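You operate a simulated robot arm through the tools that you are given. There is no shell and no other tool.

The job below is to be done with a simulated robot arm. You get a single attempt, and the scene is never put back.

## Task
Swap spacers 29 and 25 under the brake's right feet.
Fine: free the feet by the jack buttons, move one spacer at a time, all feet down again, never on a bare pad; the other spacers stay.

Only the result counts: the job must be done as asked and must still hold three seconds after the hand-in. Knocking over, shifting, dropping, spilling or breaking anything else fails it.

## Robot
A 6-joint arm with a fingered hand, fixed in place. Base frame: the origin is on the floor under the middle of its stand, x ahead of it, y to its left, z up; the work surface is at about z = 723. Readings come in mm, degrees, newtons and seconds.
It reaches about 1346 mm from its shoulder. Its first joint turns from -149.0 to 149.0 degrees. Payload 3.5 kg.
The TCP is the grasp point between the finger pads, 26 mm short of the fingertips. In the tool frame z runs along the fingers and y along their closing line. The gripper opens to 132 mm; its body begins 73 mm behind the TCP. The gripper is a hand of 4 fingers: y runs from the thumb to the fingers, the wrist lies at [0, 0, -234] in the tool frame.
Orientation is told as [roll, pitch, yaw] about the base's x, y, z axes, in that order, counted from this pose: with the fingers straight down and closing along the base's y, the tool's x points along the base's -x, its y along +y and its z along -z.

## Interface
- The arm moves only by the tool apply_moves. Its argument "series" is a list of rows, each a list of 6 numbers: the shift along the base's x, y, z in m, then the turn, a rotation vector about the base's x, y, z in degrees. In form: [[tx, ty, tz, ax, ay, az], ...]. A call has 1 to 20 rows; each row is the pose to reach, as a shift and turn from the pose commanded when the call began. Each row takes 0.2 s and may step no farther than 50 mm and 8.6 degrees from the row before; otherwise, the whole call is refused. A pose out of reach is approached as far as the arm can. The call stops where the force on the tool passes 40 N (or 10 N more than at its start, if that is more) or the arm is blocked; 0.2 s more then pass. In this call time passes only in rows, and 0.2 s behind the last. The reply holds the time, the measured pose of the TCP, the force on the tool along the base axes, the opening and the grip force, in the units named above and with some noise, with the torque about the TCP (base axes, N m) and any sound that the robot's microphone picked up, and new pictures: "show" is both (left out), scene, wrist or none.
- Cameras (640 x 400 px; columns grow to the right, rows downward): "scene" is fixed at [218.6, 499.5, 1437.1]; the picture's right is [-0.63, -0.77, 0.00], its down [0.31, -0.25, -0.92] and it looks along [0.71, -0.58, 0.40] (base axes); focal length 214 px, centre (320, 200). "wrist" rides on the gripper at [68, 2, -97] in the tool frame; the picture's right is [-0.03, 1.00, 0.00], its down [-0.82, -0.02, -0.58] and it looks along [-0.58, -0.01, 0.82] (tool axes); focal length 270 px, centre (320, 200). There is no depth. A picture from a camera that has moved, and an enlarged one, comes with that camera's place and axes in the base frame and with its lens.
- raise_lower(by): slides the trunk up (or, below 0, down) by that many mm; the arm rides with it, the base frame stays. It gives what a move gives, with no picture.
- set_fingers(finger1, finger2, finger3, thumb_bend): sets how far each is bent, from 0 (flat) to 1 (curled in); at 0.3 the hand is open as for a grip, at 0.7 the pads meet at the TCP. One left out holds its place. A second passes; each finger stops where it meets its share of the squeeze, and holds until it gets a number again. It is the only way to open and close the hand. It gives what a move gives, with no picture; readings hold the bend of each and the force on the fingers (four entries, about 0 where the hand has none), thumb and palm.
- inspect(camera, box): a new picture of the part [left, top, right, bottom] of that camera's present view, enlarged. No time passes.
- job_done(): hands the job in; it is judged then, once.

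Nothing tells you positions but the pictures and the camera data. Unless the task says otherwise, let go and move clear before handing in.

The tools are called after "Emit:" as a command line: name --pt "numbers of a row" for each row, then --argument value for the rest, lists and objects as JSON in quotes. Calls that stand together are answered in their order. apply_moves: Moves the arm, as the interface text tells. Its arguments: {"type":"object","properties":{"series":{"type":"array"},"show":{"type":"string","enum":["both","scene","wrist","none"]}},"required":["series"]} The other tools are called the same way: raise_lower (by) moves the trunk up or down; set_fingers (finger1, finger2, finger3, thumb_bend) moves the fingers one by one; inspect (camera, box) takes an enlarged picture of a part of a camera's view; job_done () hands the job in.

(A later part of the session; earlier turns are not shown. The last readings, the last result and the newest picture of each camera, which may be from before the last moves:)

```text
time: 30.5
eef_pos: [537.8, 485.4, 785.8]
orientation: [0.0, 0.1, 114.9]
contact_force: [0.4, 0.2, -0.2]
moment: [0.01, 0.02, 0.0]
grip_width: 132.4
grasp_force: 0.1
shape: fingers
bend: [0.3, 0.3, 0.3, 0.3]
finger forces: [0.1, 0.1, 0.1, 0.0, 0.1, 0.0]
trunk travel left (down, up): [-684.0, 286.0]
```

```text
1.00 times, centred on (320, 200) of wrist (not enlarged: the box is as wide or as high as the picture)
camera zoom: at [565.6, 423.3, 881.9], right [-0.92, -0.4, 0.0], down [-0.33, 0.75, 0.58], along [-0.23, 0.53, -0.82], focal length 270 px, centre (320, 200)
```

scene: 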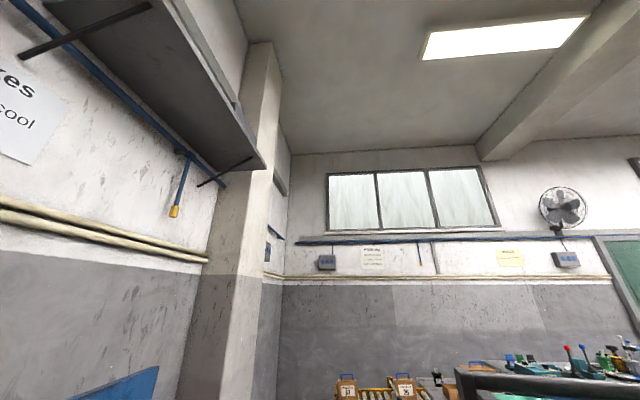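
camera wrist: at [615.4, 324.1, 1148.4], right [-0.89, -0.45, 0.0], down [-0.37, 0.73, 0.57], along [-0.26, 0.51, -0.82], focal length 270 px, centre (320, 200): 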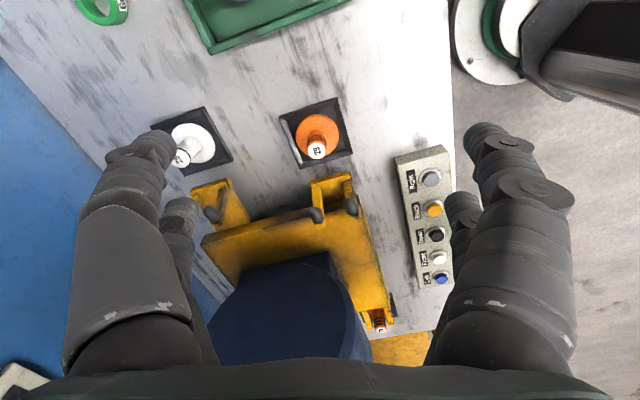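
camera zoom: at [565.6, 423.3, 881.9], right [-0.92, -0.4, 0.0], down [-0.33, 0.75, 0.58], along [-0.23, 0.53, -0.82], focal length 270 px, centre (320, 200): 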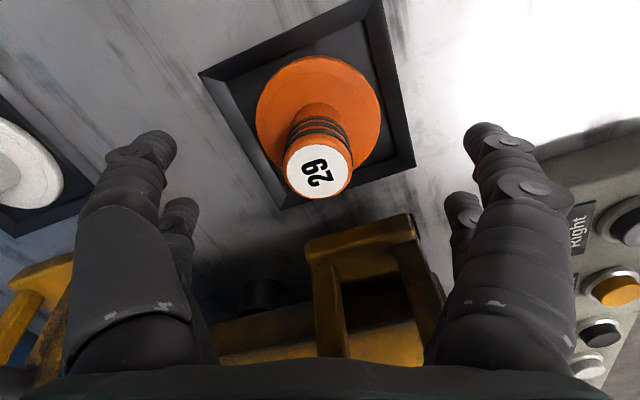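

Fingers straddle the stem cleanly. Closing finger1 and thumb partway to check centering.

Emit:
set_fingers --finger1 0.58 --thumb_bend 0.58

Emit:
inspect --camera "wrist" --box '[160, 20, 480, 240]'

```text
time: 31.5
eef_pos: [538.6, 486.3, 785.3]
orientation: [0.0, 0.0, 115.0]
contact_force: [-0.3, -0.9, -0.8]
moment: [0.02, 0.01, 0.0]
grip_width: 42.9
grasp_force: 0.0
shape: fingers
bend: [0.57, 0.3, 0.3, 0.57]
finger forces: [0.0, 0.0, 0.0, 0.0, 0.0, 0.0]
trunk travel left (down, up): [-684.0, 286.0]
```

```text
1.82 times, centred on (320, 130) of wrist
camera zoom: at [565.6, 423.3, 881.9], right [-0.92, -0.4, 0.0], down [-0.33, 0.75, 0.58], along [-0.23, 0.53, -0.82], focal length 491 px, centre (320, 327)
```

zoom: 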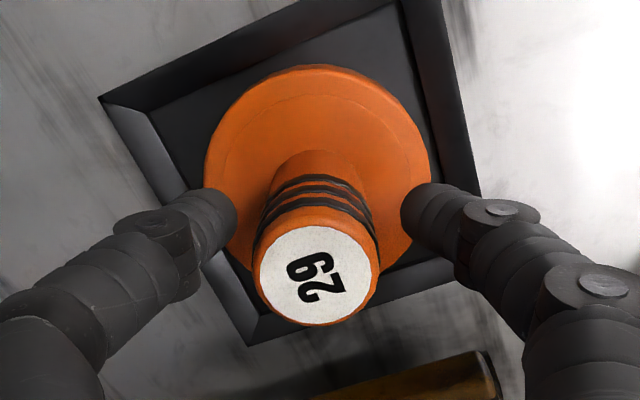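

Well aligned. Closing to grip.

Emit:
set_fingers --finger1 0.63 --thumb_bend 0.63

Emit:
set_fingers --finger1 0.7 --thumb_bend 0.7

Emit:
inspect --camera "wrist" --box '[160, 20, 480, 240]'

```text
time: 32.5
eef_pos: [537.4, 487.4, 785.1]
orientation: [0.0, 0.0, 115.1]
contact_force: [0.3, 0.0, -0.7]
moment: [0.02, 0.01, 0.0]
grip_width: 26.7
grasp_force: 0.2
shape: fingers
bend: [0.62, 0.3, 0.3, 0.62]
finger forces: [0.8, 0.0, 0.0, 0.0, 1.3, 0.0]
trunk travel left (down, up): [-684.0, 286.0]
```

```text
time: 33.5
eef_pos: [537.9, 486.6, 784.7]
orientation: [-0.1, 0.1, 115.0]
contact_force: [-0.8, 0.8, 0.9]
moment: [0.01, 0.05, -0.01]
grip_width: 23.6
grasp_force: 6.1
shape: fingers
bend: [0.62, 0.3, 0.3, 0.66]
finger forces: [6.6, 0.1, 0.0, 0.1, 6.7, 0.0]
trunk travel left (down, up): [-684.0, 286.0]
```

```text
1.82 times, centred on (320, 130) of wrist
camera zoom: at [565.7, 423.4, 881.8], right [-0.92, -0.4, 0.0], down [-0.33, 0.75, 0.58], along [-0.23, 0.53, -0.82], focal length 491 px, centre (320, 327)
```

zoom: 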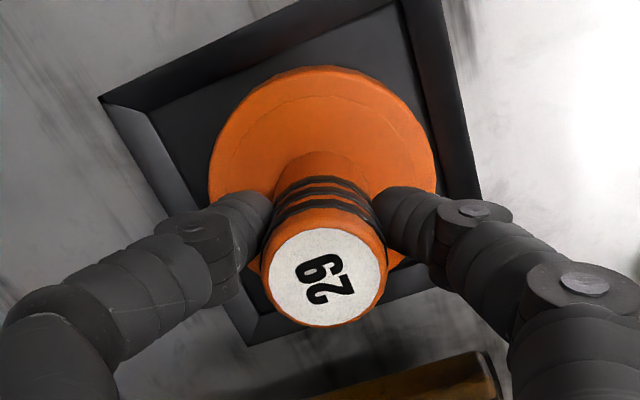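

Gripped at about 6 N per finger. Lifting slowly and checking.

Emit:
raise_lower --by 12

Emit:
inspect --camera "wrist" --box '[160, 20, 480, 240]'

```text
time: 34.1
eef_pos: [538.1, 485.7, 797.3]
orientation: [0.0, 0.0, 114.9]
contact_force: [-0.9, -0.2, -1.9]
moment: [0.04, 0.01, -0.01]
grip_width: 23.5
grasp_force: 6.2
shape: fingers
bend: [0.62, 0.3, 0.3, 0.66]
finger forces: [6.6, 0.1, 0.0, 0.0, 6.4, 0.1]
trunk travel left (down, up): [-696.0, 274.0]
```

```text
1.82 times, centred on (320, 130) of wrist
camera zoom: at [565.7, 423.4, 893.8], right [-0.92, -0.4, 0.0], down [-0.33, 0.75, 0.58], along [-0.23, 0.53, -0.82], focal length 491 px, centre (320, 327)
```

zoom: 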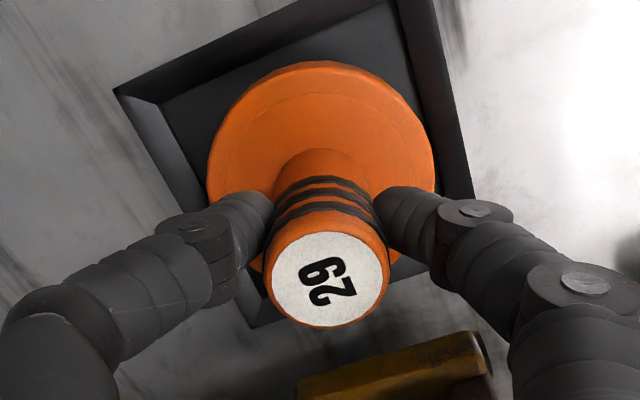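

Spacer 29 is held (about 2 N weight). I'll park it on bare bench midway between the pads and toward the tray, around (668, 459).

Emit:
raise_lower --by 70

Emit:
apply_moves --pt "0.03 -0.002 0 0 0 0" --pt "0.06 -0.004 0 0 0 0" --pt "0.09 -0.006 0 0 0 0" --pt "0.1215 -0.0085 0 0 0 0" --show "wrist"

```text
time: 35.2
eef_pos: [539.3, 486.9, 866.9]
orientation: [-0.1, 0.0, 115.0]
contact_force: [-1.2, 0.2, -0.7]
moment: [0.06, 0.0, 0.03]
grip_width: 23.6
grasp_force: 6.5
shape: fingers
bend: [0.62, 0.3, 0.3, 0.66]
finger forces: [6.6, 0.0, 0.0, 0.0, 6.6, 0.0]
trunk travel left (down, up): [-766.0, 204.0]
```

```text
time: 36.2
eef_pos: [657.7, 480.0, 866.9]
orientation: [0.0, 0.0, 115.0]
contact_force: [-0.4, -0.4, -2.6]
moment: [0.03, 0.0, 0.01]
grip_width: 23.7
grasp_force: 6.5
shape: fingers
bend: [0.62, 0.3, 0.3, 0.66]
finger forces: [6.6, 0.1, 0.0, 0.0, 6.4, 0.0]
trunk travel left (down, up): [-766.0, 204.0]
camera wrist: at [685.7, 416.1, 963.8], right [-0.92, -0.4, 0.0], down [-0.33, 0.75, 0.58], along [-0.23, 0.53, -0.82], focal length 270 px, centre (320, 200)
```

wrist: 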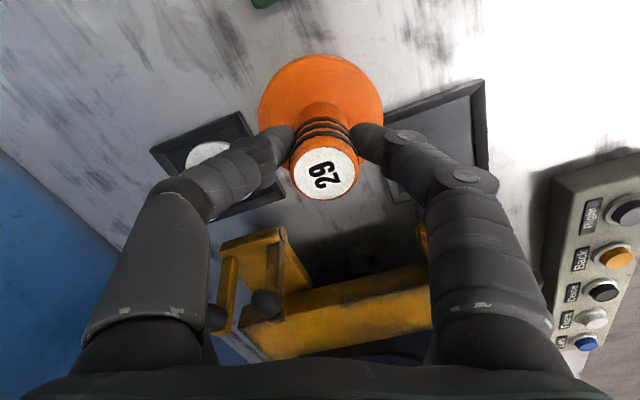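

The parking spot below is clear of both pads and the tray. Lowering 29 onto the bench, in small steps near contact.

Emit:
raise_lower --by -72

Emit:
raise_lower --by -6

Emit:
raise_lower --by -3

Emit:
inspect --camera "wrist" --box '[0, 0, 640, 400]'

```text
time: 37.3
eef_pos: [656.2, 478.2, 795.5]
orientation: [0.1, 0.1, 115.1]
contact_force: [0.0, 0.2, -1.9]
moment: [0.03, 0.03, -0.01]
grip_width: 23.5
grasp_force: 6.6
shape: fingers
bend: [0.62, 0.3, 0.3, 0.66]
finger forces: [6.7, 0.1, 0.1, 0.0, 6.3, 0.1]
trunk travel left (down, up): [-694.0, 276.0]
```

```text
time: 37.9
eef_pos: [658.5, 479.0, 789.1]
orientation: [0.0, -0.1, 115.1]
contact_force: [0.0, -0.5, -1.5]
moment: [0.07, 0.01, 0.0]
grip_width: 23.7
grasp_force: 6.2
shape: fingers
bend: [0.62, 0.3, 0.3, 0.66]
finger forces: [6.7, 0.1, 0.0, 0.0, 6.4, 0.1]
trunk travel left (down, up): [-688.0, 282.0]
```

```text
time: 38.4
eef_pos: [658.4, 479.1, 785.1]
orientation: [0.0, 0.0, 115.0]
contact_force: [-0.2, 0.3, -2.7]
moment: [0.03, 0.0, -0.01]
grip_width: 23.7
grasp_force: 6.6
shape: fingers
bend: [0.62, 0.3, 0.3, 0.66]
finger forces: [6.5, 0.0, 0.0, 0.0, 6.4, 0.1]
trunk travel left (down, up): [-685.0, 285.0]
```

```text
1.00 times, centred on (320, 200) of wrist (not enlarged: the box is as wide or as high as the picture)
camera zoom: at [685.4, 415.7, 882.7], right [-0.92, -0.4, 0.0], down [-0.33, 0.75, 0.58], along [-0.23, 0.53, -0.82], focal length 270 px, centre (320, 200)
```

zoom: 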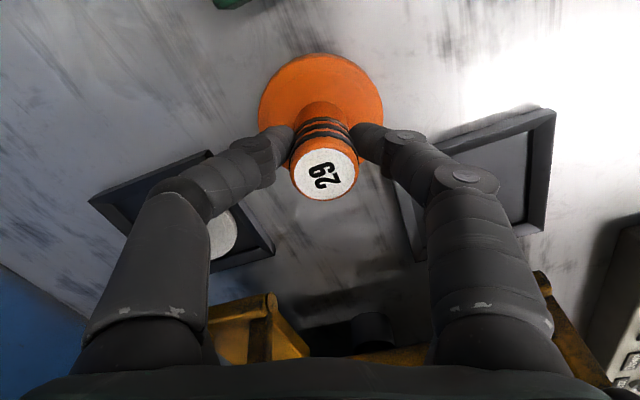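

Emit:
raise_lower --by -2

Emit:
raise_lower --by -2

Emit:
raise_lower --by -2

```text
time: 38.9
eef_pos: [657.9, 477.4, 783.5]
orientation: [0.0, -0.1, 115.0]
contact_force: [0.6, 0.1, -1.6]
moment: [0.03, -0.01, 0.02]
grip_width: 23.7
grasp_force: 6.7
shape: fingers
bend: [0.62, 0.3, 0.3, 0.66]
finger forces: [6.6, 0.1, 0.0, 0.0, 6.4, 0.0]
trunk travel left (down, up): [-683.0, 287.0]
```

```text
time: 39.4
eef_pos: [657.5, 478.0, 782.4]
orientation: [-0.1, 0.0, 115.1]
contact_force: [-0.5, 0.4, -1.7]
moment: [0.03, 0.02, -0.01]
grip_width: 23.5
grasp_force: 6.3
shape: fingers
bend: [0.62, 0.3, 0.3, 0.66]
finger forces: [6.7, 0.0, 0.0, 0.0, 6.4, 0.0]
trunk travel left (down, up): [-681.0, 289.0]
```

```text
time: 40.0
eef_pos: [657.6, 478.5, 781.2]
orientation: [0.0, 0.0, 114.9]
contact_force: [1.0, 0.0, 1.5]
moment: [-0.04, 0.04, -0.02]
grip_width: 23.6
grasp_force: 6.7
shape: fingers
bend: [0.63, 0.3, 0.3, 0.66]
finger forces: [7.0, 0.0, 0.0, 0.0, 7.8, 0.0]
trunk travel left (down, up): [-679.0, 291.0]
```

29 has touched down on the bench. Releasing.

Emit:
set_fingers --finger1 0.57 --thumb_bend 0.57

Emit:
set_fingers --finger1 0.3 --thumb_bend 0.3

Emit:
inspect --camera "wrist" --box '[0, 0, 640, 400]'

Emit:
raise_lower --by 85

Emit:
inspect --camera "wrist" --box '[0, 0, 640, 400]'

```text
time: 41.0
eef_pos: [657.5, 479.1, 780.1]
orientation: [0.0, 0.1, 115.0]
contact_force: [-0.1, 0.2, 0.1]
moment: [0.02, 0.02, -0.02]
grip_width: 44.9
grasp_force: 0.0
shape: fingers
bend: [0.56, 0.3, 0.3, 0.56]
finger forces: [0.0, 0.1, 0.1, 0.0, 0.1, 0.1]
trunk travel left (down, up): [-679.0, 291.0]
```

```text
time: 42.0
eef_pos: [658.0, 477.1, 780.9]
orientation: [0.0, 0.0, 115.0]
contact_force: [0.9, -0.2, 0.6]
moment: [0.03, 0.01, -0.02]
grip_width: 132.5
grasp_force: 0.1
shape: fingers
bend: [0.3, 0.3, 0.3, 0.3]
finger forces: [0.1, 0.0, 0.0, 0.0, 0.0, 0.0]
trunk travel left (down, up): [-679.0, 291.0]
```

```text
1.00 times, centred on (320, 200) of wrist (not enlarged: the box is as wide or as high as the picture)
camera zoom: at [685.3, 415.7, 876.9], right [-0.92, -0.4, 0.0], down [-0.33, 0.75, 0.58], along [-0.23, 0.53, -0.82], focal length 270 px, centre (320, 200)
```

zoom: 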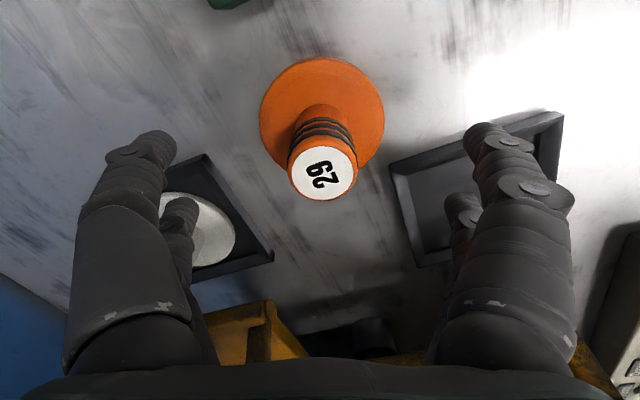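

```text
time: 43.2
eef_pos: [657.4, 478.6, 866.1]
orientation: [0.0, -0.1, 114.9]
contact_force: [-0.5, -0.5, -0.4]
moment: [-0.02, 0.03, 0.03]
grip_width: 132.6
grasp_force: 0.1
shape: fingers
bend: [0.3, 0.3, 0.3, 0.3]
finger forces: [0.1, 0.1, 0.0, 0.0, 0.0, 0.1]
trunk travel left (down, up): [-764.0, 206.0]
```

```text
1.00 times, centred on (320, 200) of wrist (not enlarged: the box is as wide or as high as the picture)
camera zoom: at [685.3, 415.7, 961.8], right [-0.92, -0.4, 0.0], down [-0.33, 0.75, 0.58], along [-0.23, 0.53, -0.82], focal length 270 px, centre (320, 200)
```

zoom: 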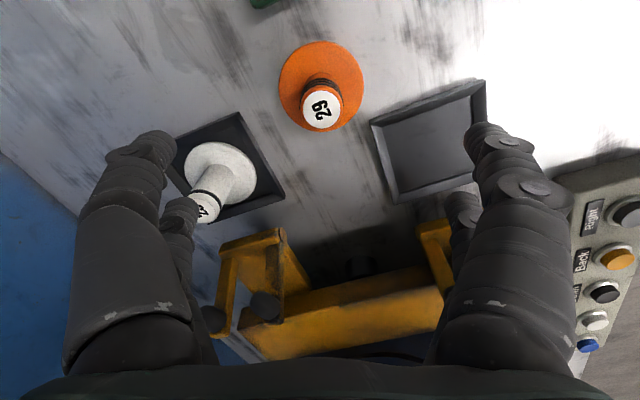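

29 stands on the bench; its pad is empty. Now heading above spacer 25 at a higher height.

Emit:
raise_lower --by 80

Emit:
apply_moves --pt "0.018 0.036 0 0 0 0" --pt "0.035 0.072 0 0 0 0" --pt "0.0525 0.107 0 0 0 0" --show "none"

Emit:
inspect --camera "wrist" --box '[0, 0, 640, 400]'

Emit:
inspect --camera "wrist" --box '[200, 0, 440, 240]'

```text
time: 44.3
eef_pos: [657.5, 479.0, 944.6]
orientation: [0.1, 0.0, 114.9]
contact_force: [0.0, 0.3, 0.0]
moment: [-0.02, -0.04, 0.0]
grip_width: 132.6
grasp_force: 0.1
shape: fingers
bend: [0.3, 0.3, 0.3, 0.3]
finger forces: [0.1, 0.0, 0.1, 0.0, 0.0, 0.1]
trunk travel left (down, up): [-844.0, 126.0]
```

```text
time: 45.1
eef_pos: [713.2, 588.0, 945.1]
orientation: [0.0, 0.0, 114.9]
contact_force: [-0.2, 0.4, -0.4]
moment: [0.01, -0.01, 0.0]
grip_width: 132.8
grasp_force: 0.1
shape: fingers
bend: [0.3, 0.3, 0.3, 0.3]
finger forces: [0.0, 0.0, 0.0, 0.0, 0.0, 0.0]
trunk travel left (down, up): [-844.0, 126.0]
```

```text
1.00 times, centred on (320, 200) of wrist (not enlarged: the box is as wide or as high as the picture)
camera zoom: at [740.4, 524.6, 1041.8], right [-0.92, -0.4, 0.0], down [-0.33, 0.75, 0.58], along [-0.23, 0.53, -0.82], focal length 270 px, centre (320, 200)
```

zoom: 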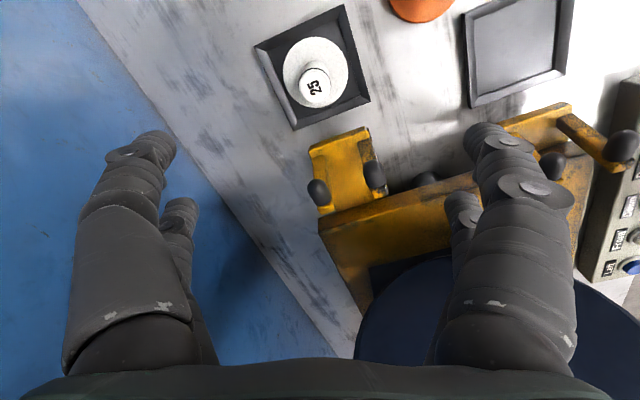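

```text
1.67 times, centred on (320, 120) of wrist
camera zoom: at [740.4, 524.6, 1041.8], right [-0.92, -0.4, 0.0], down [-0.33, 0.75, 0.58], along [-0.23, 0.53, -0.82], focal length 450 px, centre (320, 333)
```

zoom: 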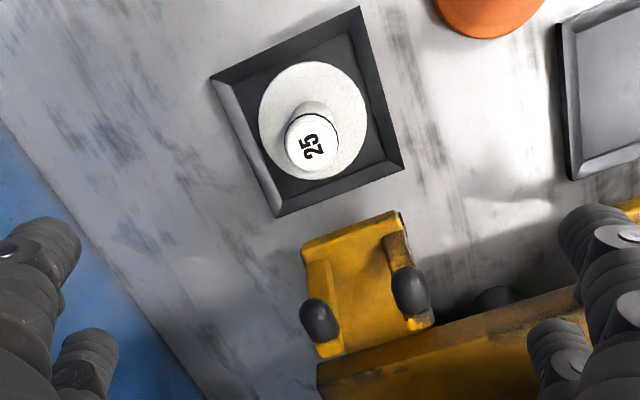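

Spacer 25 sits about 6 mm forward and 6 mm to one side; I'll correct and lower to hover.

Emit:
apply_moves --pt "0.0034 0.008 0 0 0 0" --show "none"

Emit:
raise_lower --by -84

Emit:
inspect --camera "wrist" --box '[0, 0, 640, 400]'

Emit:
inspect --camera "wrist" --box '[200, 0, 440, 240]'

```text
time: 45.5
eef_pos: [713.7, 595.6, 945.5]
orientation: [0.0, 0.0, 115.0]
contact_force: [0.2, -0.2, 1.2]
moment: [0.03, -0.01, 0.01]
grip_width: 132.5
grasp_force: 0.0
shape: fingers
bend: [0.3, 0.3, 0.3, 0.3]
finger forces: [0.1, 0.0, 0.0, 0.0, 0.0, 0.0]
trunk travel left (down, up): [-844.0, 126.0]
```

```text
time: 46.7
eef_pos: [715.1, 593.8, 861.6]
orientation: [-0.1, 0.1, 115.0]
contact_force: [0.7, 0.2, -1.6]
moment: [0.0, 0.01, 0.03]
grip_width: 132.7
grasp_force: 0.1
shape: fingers
bend: [0.3, 0.3, 0.3, 0.3]
finger forces: [0.0, 0.1, 0.0, 0.0, 0.0, 0.0]
trunk travel left (down, up): [-760.0, 210.0]
```

```text
1.00 times, centred on (320, 200) of wrist (not enlarged: the box is as wide or as high as the picture)
camera zoom: at [742.9, 531.8, 958.0], right [-0.92, -0.4, 0.0], down [-0.33, 0.75, 0.58], along [-0.23, 0.53, -0.82], focal length 270 px, centre (320, 200)
```

zoom: 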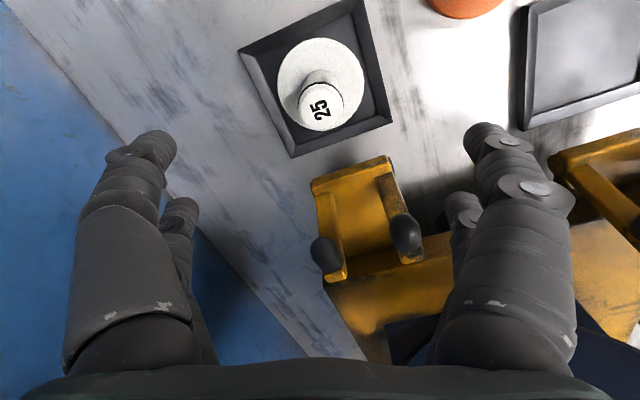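

```text
1.67 times, centred on (320, 120) of wrist
camera zoom: at [742.9, 531.8, 958.0], right [-0.92, -0.4, 0.0], down [-0.33, 0.75, 0.58], along [-0.23, 0.53, -0.82], focal length 450 px, centre (320, 333)
```

zoom: 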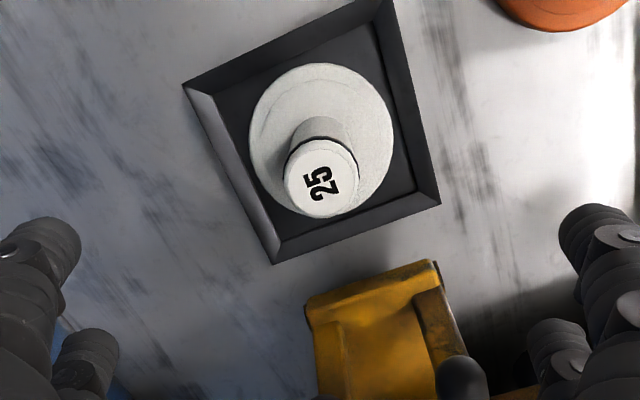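

25's pad view nearly matches what I saw for 29. A small 2.5 mm correction, then lower around the stem and close partway.

Emit:
apply_moves --pt "0.001 -0.0024 0 0 0 0" --show "none"

Emit:
raise_lower --by -76

Emit:
set_fingers --finger1 0.58 --thumb_bend 0.58

Emit:
inspect --camera "wrist" --box '[160, 20, 480, 240]'

Emit:
inspect --camera "wrist" --box '[0, 0, 640, 400]'

```text
time: 47.1
eef_pos: [716.6, 592.6, 861.3]
orientation: [0.0, 0.0, 114.9]
contact_force: [-0.3, 0.0, 1.0]
moment: [-0.01, 0.02, 0.02]
grip_width: 132.4
grasp_force: 0.1
shape: fingers
bend: [0.3, 0.3, 0.3, 0.3]
finger forces: [0.0, 0.0, 0.0, 0.1, 0.0, 0.0]
trunk travel left (down, up): [-760.0, 210.0]
```

```text
time: 48.3
eef_pos: [715.6, 592.1, 784.5]
orientation: [0.0, 0.0, 115.0]
contact_force: [1.1, 0.9, -0.5]
moment: [0.02, -0.02, 0.0]
grip_width: 132.6
grasp_force: 0.0
shape: fingers
bend: [0.3, 0.3, 0.3, 0.3]
finger forces: [0.0, 0.0, 0.1, 0.0, 0.0, 0.0]
trunk travel left (down, up): [-684.0, 286.0]
```

```text
time: 49.3
eef_pos: [716.0, 591.9, 784.9]
orientation: [0.0, -0.1, 115.1]
contact_force: [-0.4, -0.1, 0.1]
moment: [-0.01, 0.01, -0.02]
grip_width: 43.0
grasp_force: 0.0
shape: fingers
bend: [0.57, 0.3, 0.3, 0.57]
finger forces: [0.0, 0.0, 0.0, 0.0, 0.0, 0.1]
trunk travel left (down, up): [-684.0, 286.0]
```

```text
1.82 times, centred on (320, 130) of wrist
camera zoom: at [743.5, 529.8, 881.9], right [-0.92, -0.4, 0.0], down [-0.33, 0.75, 0.58], along [-0.23, 0.53, -0.82], focal length 491 px, centre (320, 327)
```

zoom: 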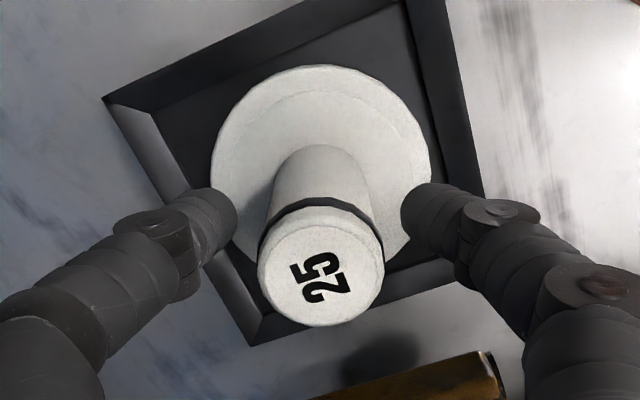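

```text
1.00 times, centred on (320, 200) of wrist (not enlarged: the box is as wide or as high as the picture)
camera zoom: at [743.5, 529.8, 881.9], right [-0.92, -0.4, 0.0], down [-0.33, 0.75, 0.58], along [-0.23, 0.53, -0.82], focal length 270 px, centre (320, 200)
```

zoom: 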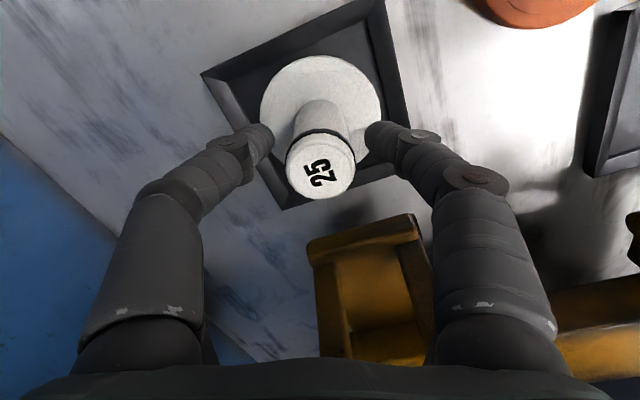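

Aligned; closing on 25's stem and lifting slightly.

Emit:
set_fingers --finger1 0.63 --thumb_bend 0.63

Emit:
set_fingers --finger1 0.7 --thumb_bend 0.7

Emit:
inspect --camera "wrist" --box '[160, 20, 480, 240]'

Emit:
raise_lower --by 12

Emit:
inspect --camera "wrist" --box '[160, 20, 480, 240]'

```text
time: 50.3
eef_pos: [716.0, 592.3, 785.2]
orientation: [0.0, 0.0, 115.0]
contact_force: [-0.8, -0.3, 0.0]
moment: [-0.01, -0.02, -0.02]
grip_width: 26.6
grasp_force: 1.3
shape: fingers
bend: [0.62, 0.3, 0.3, 0.62]
finger forces: [0.9, 0.0, 0.0, 0.0, 0.8, 0.1]
trunk travel left (down, up): [-684.0, 286.0]
```

```text
time: 51.3
eef_pos: [716.2, 592.6, 785.9]
orientation: [0.1, -0.1, 115.0]
contact_force: [-0.1, -0.2, 0.1]
moment: [-0.03, 0.03, -0.04]
grip_width: 23.7
grasp_force: 6.6
shape: fingers
bend: [0.62, 0.3, 0.3, 0.66]
finger forces: [6.7, 0.0, 0.0, 0.0, 6.8, 0.0]
trunk travel left (down, up): [-684.0, 286.0]
```

```text
1.82 times, centred on (320, 130) of wrist
camera zoom: at [743.6, 529.8, 881.8], right [-0.92, -0.4, 0.0], down [-0.33, 0.75, 0.58], along [-0.23, 0.53, -0.82], focal length 491 px, centre (320, 327)
```

zoom: 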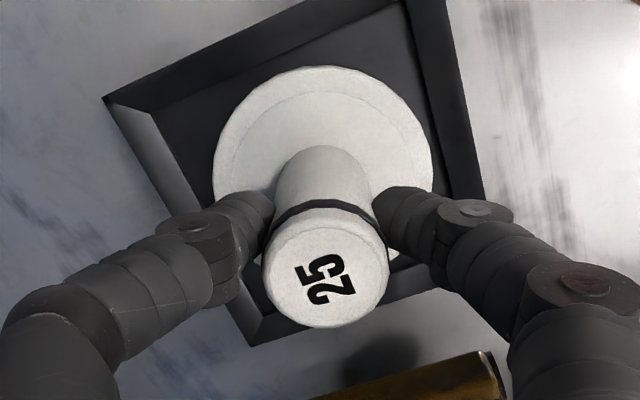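

```text
time: 51.9
eef_pos: [715.9, 592.1, 798.3]
orientation: [-0.1, 0.0, 115.1]
contact_force: [-0.2, 0.0, -0.8]
moment: [0.0, 0.0, 0.03]
grip_width: 23.5
grasp_force: 6.8
shape: fingers
bend: [0.62, 0.3, 0.3, 0.66]
finger forces: [6.7, 0.0, 0.1, 0.0, 6.5, 0.1]
trunk travel left (down, up): [-696.0, 274.0]
```

```text
1.82 times, centred on (320, 130) of wrist
camera zoom: at [743.6, 529.9, 893.8], right [-0.92, -0.4, 0.0], down [-0.33, 0.75, 0.58], along [-0.23, 0.53, -0.82], focal length 491 px, centre (320, 327)
```

zoom: 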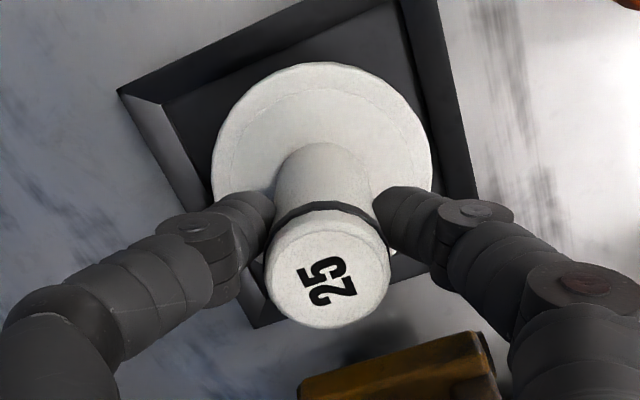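

25 is held in the same way as 29 was. Raising and carrying it to 29's former pad, above everything.

Emit:
raise_lower --by 100

Emit:
apply_moves --pt "-0.035 -0.021 0 0 0 0" --pt "-0.07 -0.042 0 0 0 0" --pt "-0.105 -0.063 0 0 0 0" --pt "-0.14 -0.084 0 0 0 0" --pt "-0.1766 -0.1059 0 0 0 0" --show "wrist"

```text
time: 53.2
eef_pos: [716.4, 593.0, 897.0]
orientation: [0.0, 0.0, 114.9]
contact_force: [-0.4, 0.0, -2.4]
moment: [0.03, 0.0, 0.0]
grip_width: 23.6
grasp_force: 7.0
shape: fingers
bend: [0.62, 0.3, 0.3, 0.66]
finger forces: [6.6, 0.0, 0.0, 0.0, 6.6, 0.1]
trunk travel left (down, up): [-796.0, 174.0]
```

```text
time: 54.4
eef_pos: [539.9, 486.1, 896.7]
orientation: [0.1, 0.0, 115.0]
contact_force: [-0.3, 0.0, -1.8]
moment: [0.05, 0.0, 0.0]
grip_width: 23.6
grasp_force: 6.6
shape: fingers
bend: [0.62, 0.3, 0.3, 0.66]
finger forces: [6.6, 0.0, 0.0, 0.1, 6.5, 0.0]
trunk travel left (down, up): [-796.0, 174.0]
camera wrist: at [568.5, 422.9, 993.8], right [-0.92, -0.4, 0.0], down [-0.33, 0.75, 0.58], along [-0.23, 0.53, -0.82], focal length 270 px, centre (320, 200)
```

wrist: 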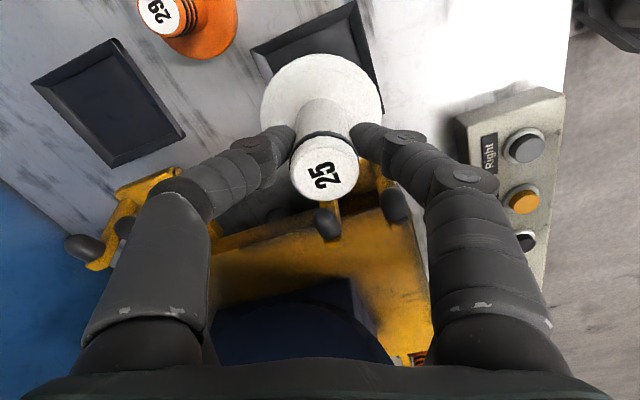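

Emit:
inspect --camera "wrist" --box '[160, 20, 480, 240]'

```text
1.82 times, centred on (320, 130) of wrist
camera zoom: at [568.5, 422.9, 993.8], right [-0.92, -0.4, 0.0], down [-0.33, 0.75, 0.58], along [-0.23, 0.53, -0.82], focal length 491 px, centre (320, 327)
```

zoom: 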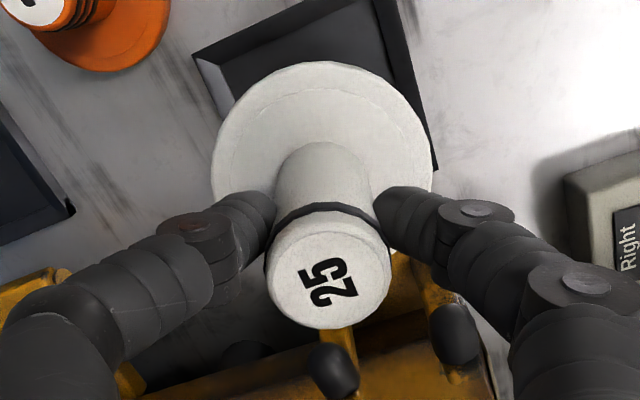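

A 2 mm trim to match 29's original spot, then a check before lowering.

Emit:
apply_moves --pt "-0.0015 0.0011 0 0 0 0" --show "none"

Emit:
raise_lower --by -75

Emit:
inspect --camera "wrist" --box '[160, 20, 480, 240]'

```text
time: 54.8
eef_pos: [539.7, 487.3, 896.6]
orientation: [0.0, 0.0, 115.0]
contact_force: [1.1, -0.4, -1.5]
moment: [-0.02, 0.04, 0.02]
grip_width: 23.6
grasp_force: 6.4
shape: fingers
bend: [0.62, 0.3, 0.3, 0.66]
finger forces: [6.7, 0.0, 0.0, 0.0, 6.4, 0.0]
trunk travel left (down, up): [-796.0, 174.0]
```

```text
time: 55.9
eef_pos: [538.4, 487.6, 824.1]
orientation: [0.0, 0.0, 114.9]
contact_force: [-0.8, 0.4, -1.5]
moment: [0.04, 0.01, 0.03]
grip_width: 23.2
grasp_force: 6.0
shape: fingers
bend: [0.62, 0.3, 0.3, 0.66]
finger forces: [6.6, 0.1, 0.0, 0.0, 6.4, 0.0]
trunk travel left (down, up): [-721.0, 249.0]
```

```text
1.82 times, centred on (320, 130) of wrist
camera zoom: at [566.8, 424.6, 918.8], right [-0.92, -0.4, 0.0], down [-0.33, 0.75, 0.58], along [-0.23, 0.53, -0.82], focal length 491 px, centre (320, 327)
```

zoom: 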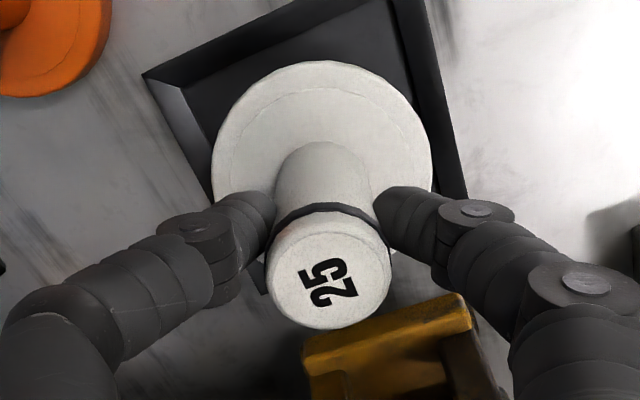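

On target within a millimetre. Lowering onto the pad.

Emit:
raise_lower --by -31

Emit:
raise_lower --by -3

Emit:
raise_lower --by -2

Emit:
inspect --camera "wrist" --box '[160, 20, 480, 240]'

```text
time: 56.7
eef_pos: [538.6, 487.8, 791.4]
orientation: [-0.1, 0.0, 115.0]
contact_force: [-0.2, -0.6, -1.8]
moment: [0.03, 0.0, 0.02]
grip_width: 23.3
grasp_force: 6.4
shape: fingers
bend: [0.62, 0.3, 0.3, 0.66]
finger forces: [6.6, 0.0, 0.0, 0.0, 6.5, 0.1]
trunk travel left (down, up): [-690.0, 280.0]
```

```text
time: 57.2
eef_pos: [538.9, 486.8, 788.8]
orientation: [0.0, -0.1, 115.0]
contact_force: [-0.3, 1.1, -1.7]
moment: [0.04, -0.01, -0.03]
grip_width: 23.5
grasp_force: 6.7
shape: fingers
bend: [0.62, 0.3, 0.3, 0.66]
finger forces: [6.6, 0.0, 0.0, 0.0, 6.4, 0.1]
trunk travel left (down, up): [-687.0, 283.0]
```

```text
time: 57.7
eef_pos: [539.6, 487.8, 786.0]
orientation: [0.0, 0.0, 114.9]
contact_force: [0.5, 0.0, -1.2]
moment: [0.05, 0.02, -0.04]
grip_width: 23.8
grasp_force: 6.3
shape: fingers
bend: [0.62, 0.3, 0.3, 0.66]
finger forces: [6.6, 0.1, 0.0, 0.0, 6.4, 0.0]
trunk travel left (down, up): [-685.0, 285.0]
```

```text
1.82 times, centred on (320, 130) of wrist
camera zoom: at [566.8, 424.6, 882.8], right [-0.92, -0.4, 0.0], down [-0.33, 0.75, 0.58], along [-0.23, 0.53, -0.82], focal length 491 px, centre (320, 327)
```

zoom: 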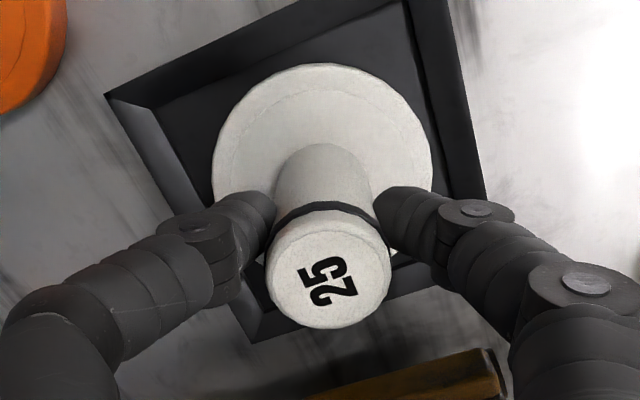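

Emit:
raise_lower --by -1.5

Emit:
raise_lower --by -1.5

Emit:
raise_lower --by -1

```text
time: 58.2
eef_pos: [539.7, 487.6, 784.3]
orientation: [0.0, -0.1, 115.1]
contact_force: [0.8, 0.1, -0.1]
moment: [0.0, 0.04, -0.04]
grip_width: 23.5
grasp_force: 6.6
shape: fingers
bend: [0.62, 0.3, 0.3, 0.66]
finger forces: [6.7, 0.0, 0.1, 0.0, 7.1, 0.1]
trunk travel left (down, up): [-683.0, 287.0]
```

```text
time: 58.7
eef_pos: [539.7, 487.9, 783.8]
orientation: [0.0, -0.1, 115.0]
contact_force: [0.5, 0.4, 7.7]
moment: [-0.14, -0.03, -0.01]
grip_width: 23.1
grasp_force: 8.0
shape: fingers
bend: [0.63, 0.3, 0.3, 0.66]
finger forces: [7.6, 0.0, 0.1, 0.0, 8.8, 0.0]
trunk travel left (down, up): [-682.0, 288.0]
```

```text
time: 59.2
eef_pos: [538.2, 485.9, 782.5]
orientation: [-0.1, 0.0, 115.0]
contact_force: [1.1, 0.8, 11.8]
moment: [-0.15, -0.08, 0.03]
grip_width: 23.3
grasp_force: 9.2
shape: fingers
bend: [0.64, 0.3, 0.3, 0.67]
finger forces: [8.1, 0.0, 0.1, 0.0, 9.6, 0.0]
trunk travel left (down, up): [-681.0, 289.0]
```

Seated on the pad with contact force. Easing 1 mm and releasing.

Emit:
raise_lower --by 1.5

Emit:
set_fingers --finger1 0.57 --thumb_bend 0.57

Emit:
inspect --camera "wrist" --box '[160, 20, 480, 240]'

Emit:
set_fingers --finger1 0.3 --thumb_bend 0.3

Emit:
raise_lower --by 79

Emit:
inspect --camera "wrist" --box '[200, 0, 440, 240]'

```text
time: 59.8
eef_pos: [539.2, 487.3, 784.0]
orientation: [-0.1, 0.1, 114.9]
contact_force: [0.5, -0.7, 3.4]
moment: [-0.06, -0.01, 0.02]
grip_width: 23.3
grasp_force: 8.0
shape: fingers
bend: [0.64, 0.3, 0.3, 0.67]
finger forces: [7.5, 0.0, 0.0, 0.1, 8.3, 0.0]
trunk travel left (down, up): [-682.0, 288.0]
```

```text
time: 60.8
eef_pos: [539.3, 487.1, 783.9]
orientation: [0.0, 0.0, 115.0]
contact_force: [0.6, 0.7, 0.3]
moment: [0.03, 0.01, 0.01]
grip_width: 45.1
grasp_force: 0.0
shape: fingers
bend: [0.56, 0.3, 0.3, 0.56]
finger forces: [0.1, 0.1, 0.1, 0.0, 0.0, 0.0]
trunk travel left (down, up): [-682.0, 288.0]
```

```text
1.82 times, centred on (320, 130) of wrist
camera zoom: at [566.8, 424.6, 880.4], right [-0.92, -0.4, 0.0], down [-0.33, 0.75, 0.58], along [-0.23, 0.53, -0.82], focal length 491 px, centre (320, 327)
```

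zoom: 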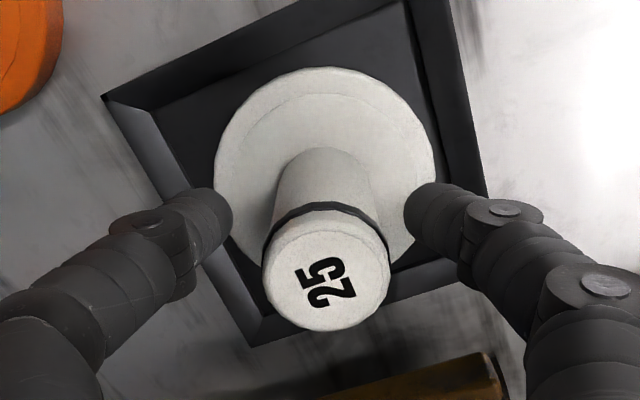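

```text
time: 61.8
eef_pos: [540.1, 487.7, 783.4]
orientation: [0.0, -0.1, 115.0]
contact_force: [0.3, -0.3, 0.4]
moment: [0.02, -0.01, 0.01]
grip_width: 132.3
grasp_force: 0.0
shape: fingers
bend: [0.3, 0.3, 0.3, 0.3]
finger forces: [0.0, 0.0, 0.0, 0.0, 0.0, 0.0]
trunk travel left (down, up): [-682.0, 288.0]
```

```text
time: 62.9
eef_pos: [539.9, 487.5, 863.4]
orientation: [0.0, 0.0, 115.0]
contact_force: [0.2, 0.6, 0.1]
moment: [0.0, 0.01, 0.01]
grip_width: 132.5
grasp_force: 0.0
shape: fingers
bend: [0.3, 0.3, 0.3, 0.3]
finger forces: [0.0, 0.0, 0.0, 0.0, 0.0, 0.0]
trunk travel left (down, up): [-761.0, 209.0]
```

```text
1.67 times, centred on (320, 120) of wrist
camera zoom: at [566.8, 424.6, 959.3], right [-0.92, -0.4, 0.0], down [-0.33, 0.75, 0.58], along [-0.23, 0.53, -0.82], focal length 450 px, centre (320, 333)
```

zoom: 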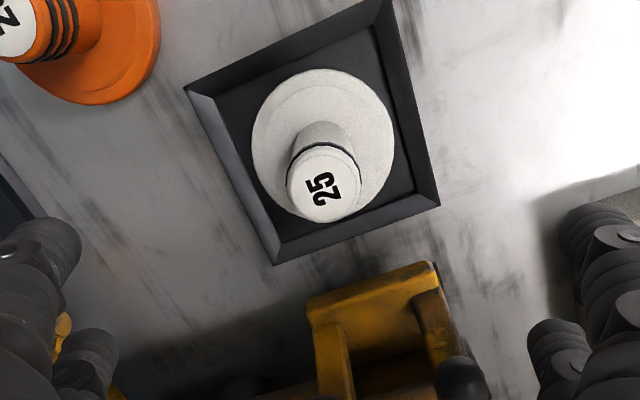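

25 is centered in the pad. Returning to parked 29 at the recorded pose.

Emit:
apply_moves --pt "0.04 -0.003 0 0 0 0" --pt "0.08 -0.006 0 0 0 0" --pt "0.1185 -0.0089 0 0 0 0" --show "none"

Emit:
inspect --camera "wrist" --box '[0, 0, 640, 400]'

Emit:
inspect --camera "wrist" --box '[200, 0, 440, 240]'

```text
time: 63.7
eef_pos: [655.6, 480.2, 862.1]
orientation: [0.0, 0.0, 115.0]
contact_force: [-0.1, -0.9, 0.7]
moment: [0.02, 0.0, 0.0]
grip_width: 132.7
grasp_force: 0.0
shape: fingers
bend: [0.3, 0.3, 0.3, 0.3]
finger forces: [0.0, 0.0, 0.0, 0.0, 0.0, 0.0]
trunk travel left (down, up): [-761.0, 209.0]
```

```text
1.00 times, centred on (320, 200) of wrist (not enlarged: the box is as wide or as high as the picture)
camera zoom: at [684.4, 416.3, 959.4], right [-0.92, -0.4, 0.0], down [-0.33, 0.75, 0.58], along [-0.23, 0.53, -0.82], focal length 270 px, centre (320, 200)
```

zoom: 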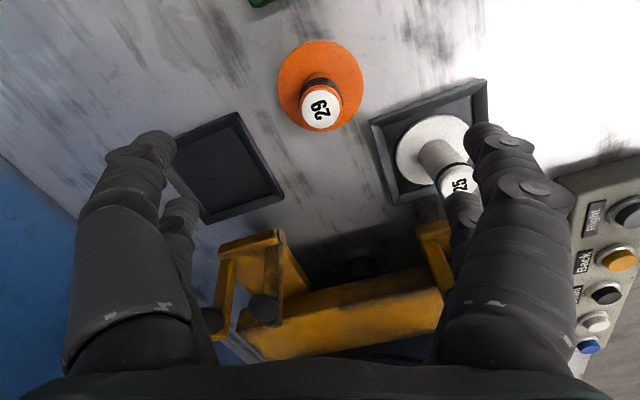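

```text
1.67 times, centred on (320, 120) of wrist
camera zoom: at [684.4, 416.3, 959.4], right [-0.92, -0.4, 0.0], down [-0.33, 0.75, 0.58], along [-0.23, 0.53, -0.82], focal length 450 px, centre (320, 333)
```

zoom: 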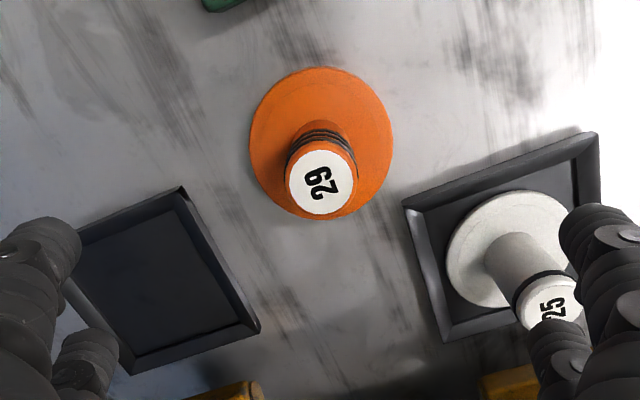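

Finger2 would pass within ~10 mm of the placed 25's stem, so I'll narrow the hand first, trim the position, then lower over 29.

Emit:
set_fingers --finger1 0.45 --finger2 0.45 --finger3 0.45 --thumb_bend 0.45

Emit:
apply_moves --pt "0.0008 -0.0006 0 0 0 0" --show "none"

Emit:
inspect --camera "wrist" --box '[0, 0, 640, 400]'

```text
time: 64.7
eef_pos: [654.9, 478.9, 863.5]
orientation: [0.0, 0.1, 115.0]
contact_force: [0.5, -0.2, -0.7]
moment: [0.0, -0.02, 0.0]
grip_width: 83.7
grasp_force: 0.1
shape: fingers
bend: [0.45, 0.45, 0.45, 0.45]
finger forces: [0.0, 0.0, 0.0, 0.0, 0.1, 0.0]
trunk travel left (down, up): [-761.0, 209.0]
```

```text
time: 65.1
eef_pos: [657.3, 477.3, 864.2]
orientation: [-0.1, -0.1, 114.9]
contact_force: [0.0, -0.2, -0.1]
moment: [0.01, -0.02, 0.04]
grip_width: 83.7
grasp_force: 0.1
shape: fingers
bend: [0.45, 0.45, 0.45, 0.45]
finger forces: [0.1, 0.1, 0.1, 0.0, 0.1, 0.1]
trunk travel left (down, up): [-761.0, 209.0]
```

```text
1.00 times, centred on (320, 200) of wrist (not enlarged: the box is as wide or as high as the picture)
camera zoom: at [685.1, 415.4, 959.4], right [-0.92, -0.4, 0.0], down [-0.33, 0.75, 0.58], along [-0.23, 0.53, -0.82], focal length 270 px, centre (320, 200)
```

zoom: 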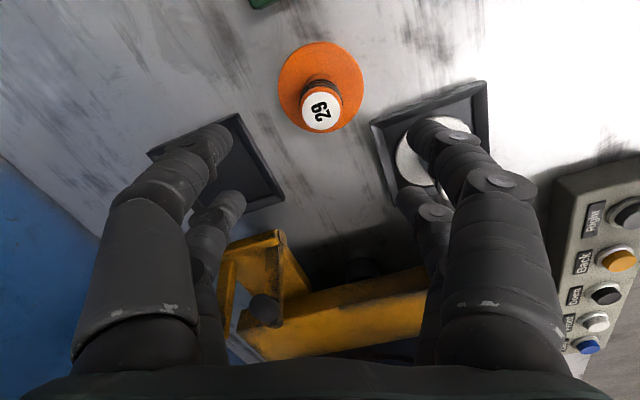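

Positioned. Lowering over 29 and gripping.

Emit:
raise_lower --by -42

Emit:
raise_lower --by -40

Emit:
set_fingers --finger1 0.58 --thumb_bend 0.58

Emit:
inspect --camera "wrist" --box '[160, 20, 480, 240]'

```text
time: 66.0
eef_pos: [655.5, 478.3, 820.3]
orientation: [0.0, 0.1, 115.0]
contact_force: [-0.1, -0.6, 0.4]
moment: [0.03, 0.01, 0.04]
grip_width: 83.5
grasp_force: 0.0
shape: fingers
bend: [0.45, 0.45, 0.45, 0.45]
finger forces: [0.0, 0.0, 0.0, 0.0, 0.1, 0.0]
trunk travel left (down, up): [-719.0, 251.0]
```

```text
time: 66.8
eef_pos: [657.2, 478.1, 780.2]
orientation: [-0.1, -0.1, 115.1]
contact_force: [-0.8, -0.6, 0.8]
moment: [0.02, -0.03, -0.01]
grip_width: 83.6
grasp_force: 0.1
shape: fingers
bend: [0.45, 0.45, 0.45, 0.45]
finger forces: [0.0, 0.0, 0.1, 0.0, 0.0, 0.0]
trunk travel left (down, up): [-679.0, 291.0]
```

```text
time: 67.8
eef_pos: [657.8, 477.7, 780.5]
orientation: [-0.1, 0.0, 115.0]
contact_force: [0.9, -0.4, 0.1]
moment: [0.0, 0.03, 0.02]
grip_width: 43.2
grasp_force: 0.1
shape: fingers
bend: [0.57, 0.45, 0.45, 0.57]
finger forces: [0.0, 0.0, 0.0, 0.0, 0.1, 0.0]
trunk travel left (down, up): [-679.0, 291.0]
```

```text
1.82 times, centred on (320, 130) of wrist
camera zoom: at [685.1, 415.4, 877.4], right [-0.92, -0.4, 0.0], down [-0.33, 0.75, 0.58], along [-0.23, 0.53, -0.82], focal length 491 px, centre (320, 327)
```

zoom: 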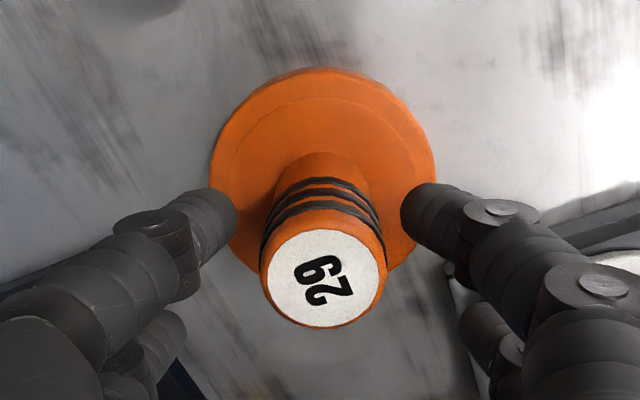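

Emit:
set_fingers --finger1 0.63 --thumb_bend 0.63

Emit:
set_fingers --finger1 0.7 --thumb_bend 0.7

Emit:
raise_lower --by 15

Emit:
inspect --camera "wrist" --box '[160, 20, 480, 240]'

```text
time: 68.8
eef_pos: [656.6, 479.1, 780.0]
orientation: [0.0, 0.0, 115.0]
contact_force: [0.0, 0.3, -0.5]
moment: [0.0, 0.01, -0.04]
grip_width: 26.6
grasp_force: 0.6
shape: fingers
bend: [0.61, 0.45, 0.45, 0.63]
finger forces: [1.0, 0.0, 0.1, 0.0, 0.6, 0.0]
trunk travel left (down, up): [-679.0, 291.0]
```

```text
time: 69.8
eef_pos: [657.8, 477.9, 780.5]
orientation: [0.1, 0.0, 115.0]
contact_force: [0.2, -0.3, 0.6]
moment: [0.0, 0.03, 0.01]
grip_width: 23.5
grasp_force: 6.3
shape: fingers
bend: [0.62, 0.45, 0.45, 0.66]
finger forces: [6.4, 0.0, 0.0, 0.1, 6.5, 0.1]
trunk travel left (down, up): [-679.0, 291.0]
```

```text
time: 70.4
eef_pos: [657.2, 478.7, 795.2]
orientation: [0.0, 0.0, 115.1]
contact_force: [0.4, 0.6, -2.9]
moment: [0.04, 0.01, 0.02]
grip_width: 23.5
grasp_force: 6.0
shape: fingers
bend: [0.62, 0.45, 0.45, 0.66]
finger forces: [6.5, 0.0, 0.0, 0.1, 6.4, 0.1]
trunk travel left (down, up): [-694.0, 276.0]
```

```text
1.82 times, centred on (320, 130) of wrist
camera zoom: at [685.3, 415.5, 892.3], right [-0.92, -0.4, 0.0], down [-0.33, 0.75, 0.58], along [-0.23, 0.53, -0.82], focal length 491 px, centre (320, 327)
```

zoom: 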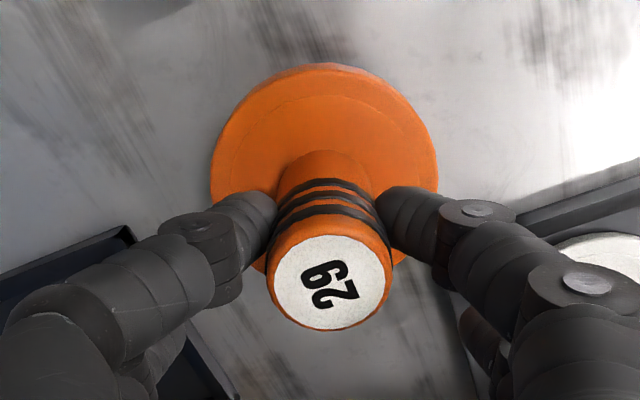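

29 is held securely. Raising and carrying to 25's former pad.

Emit:
raise_lower --by 102

Emit:
apply_moves --pt "0.02 0.038 0 0 0 0" --pt "0.04 0.077 0 0 0 0" --pt "0.0592 0.1147 0 0 0 0" --show "none"

Emit:
inspect --camera "wrist" --box '[0, 0, 640, 400]'

```text
time: 71.8
eef_pos: [657.7, 479.7, 896.8]
orientation: [-0.1, -0.1, 115.0]
contact_force: [-0.2, 0.5, -1.8]
moment: [0.0, 0.03, -0.03]
grip_width: 23.6
grasp_force: 6.1
shape: fingers
bend: [0.62, 0.45, 0.45, 0.66]
finger forces: [6.5, 0.0, 0.0, 0.1, 6.4, 0.0]
trunk travel left (down, up): [-796.0, 174.0]
```

```text
time: 72.6
eef_pos: [718.5, 594.1, 896.4]
orientation: [0.0, 0.0, 115.0]
contact_force: [-0.1, -0.3, -2.0]
moment: [0.02, 0.02, 0.03]
grip_width: 23.6
grasp_force: 6.7
shape: fingers
bend: [0.62, 0.45, 0.45, 0.66]
finger forces: [6.5, 0.1, 0.0, 0.0, 6.2, 0.0]
trunk travel left (down, up): [-796.0, 174.0]
```

```text
1.00 times, centred on (320, 200) of wrist (not enlarged: the box is as wide or as high as the picture)
camera zoom: at [746.2, 530.8, 994.1], right [-0.92, -0.4, 0.0], down [-0.33, 0.75, 0.58], along [-0.23, 0.53, -0.82], focal length 270 px, centre (320, 200)
```

zoom: 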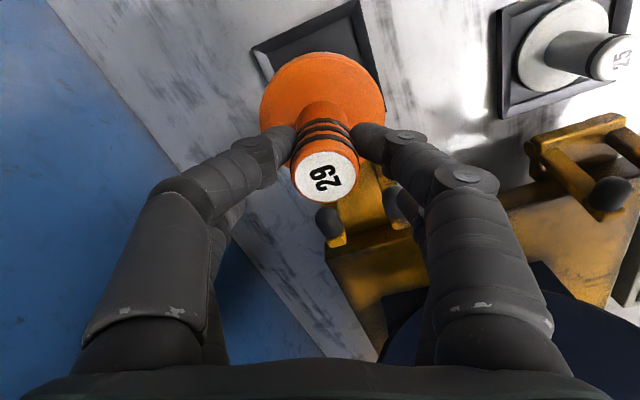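

Emit:
raise_lower --by -75

Emit:
inspect --camera "wrist" --box '[160, 20, 480, 240]'

```text
time: 73.7
eef_pos: [717.9, 592.8, 823.3]
orientation: [0.0, 0.1, 115.0]
contact_force: [-0.2, -0.6, -1.4]
moment: [0.05, -0.02, 0.02]
grip_width: 23.5
grasp_force: 6.7
shape: fingers
bend: [0.62, 0.45, 0.45, 0.66]
finger forces: [6.5, 0.0, 0.1, 0.0, 6.3, 0.0]
trunk travel left (down, up): [-721.0, 249.0]
```

```text
1.82 times, centred on (320, 130) of wrist
camera zoom: at [745.8, 530.1, 919.3], right [-0.92, -0.4, 0.0], down [-0.33, 0.75, 0.58], along [-0.23, 0.53, -0.82], focal length 491 px, centre (320, 327)
```

zoom: 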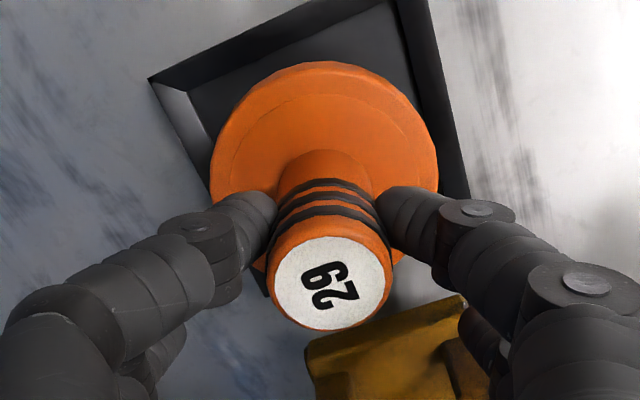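

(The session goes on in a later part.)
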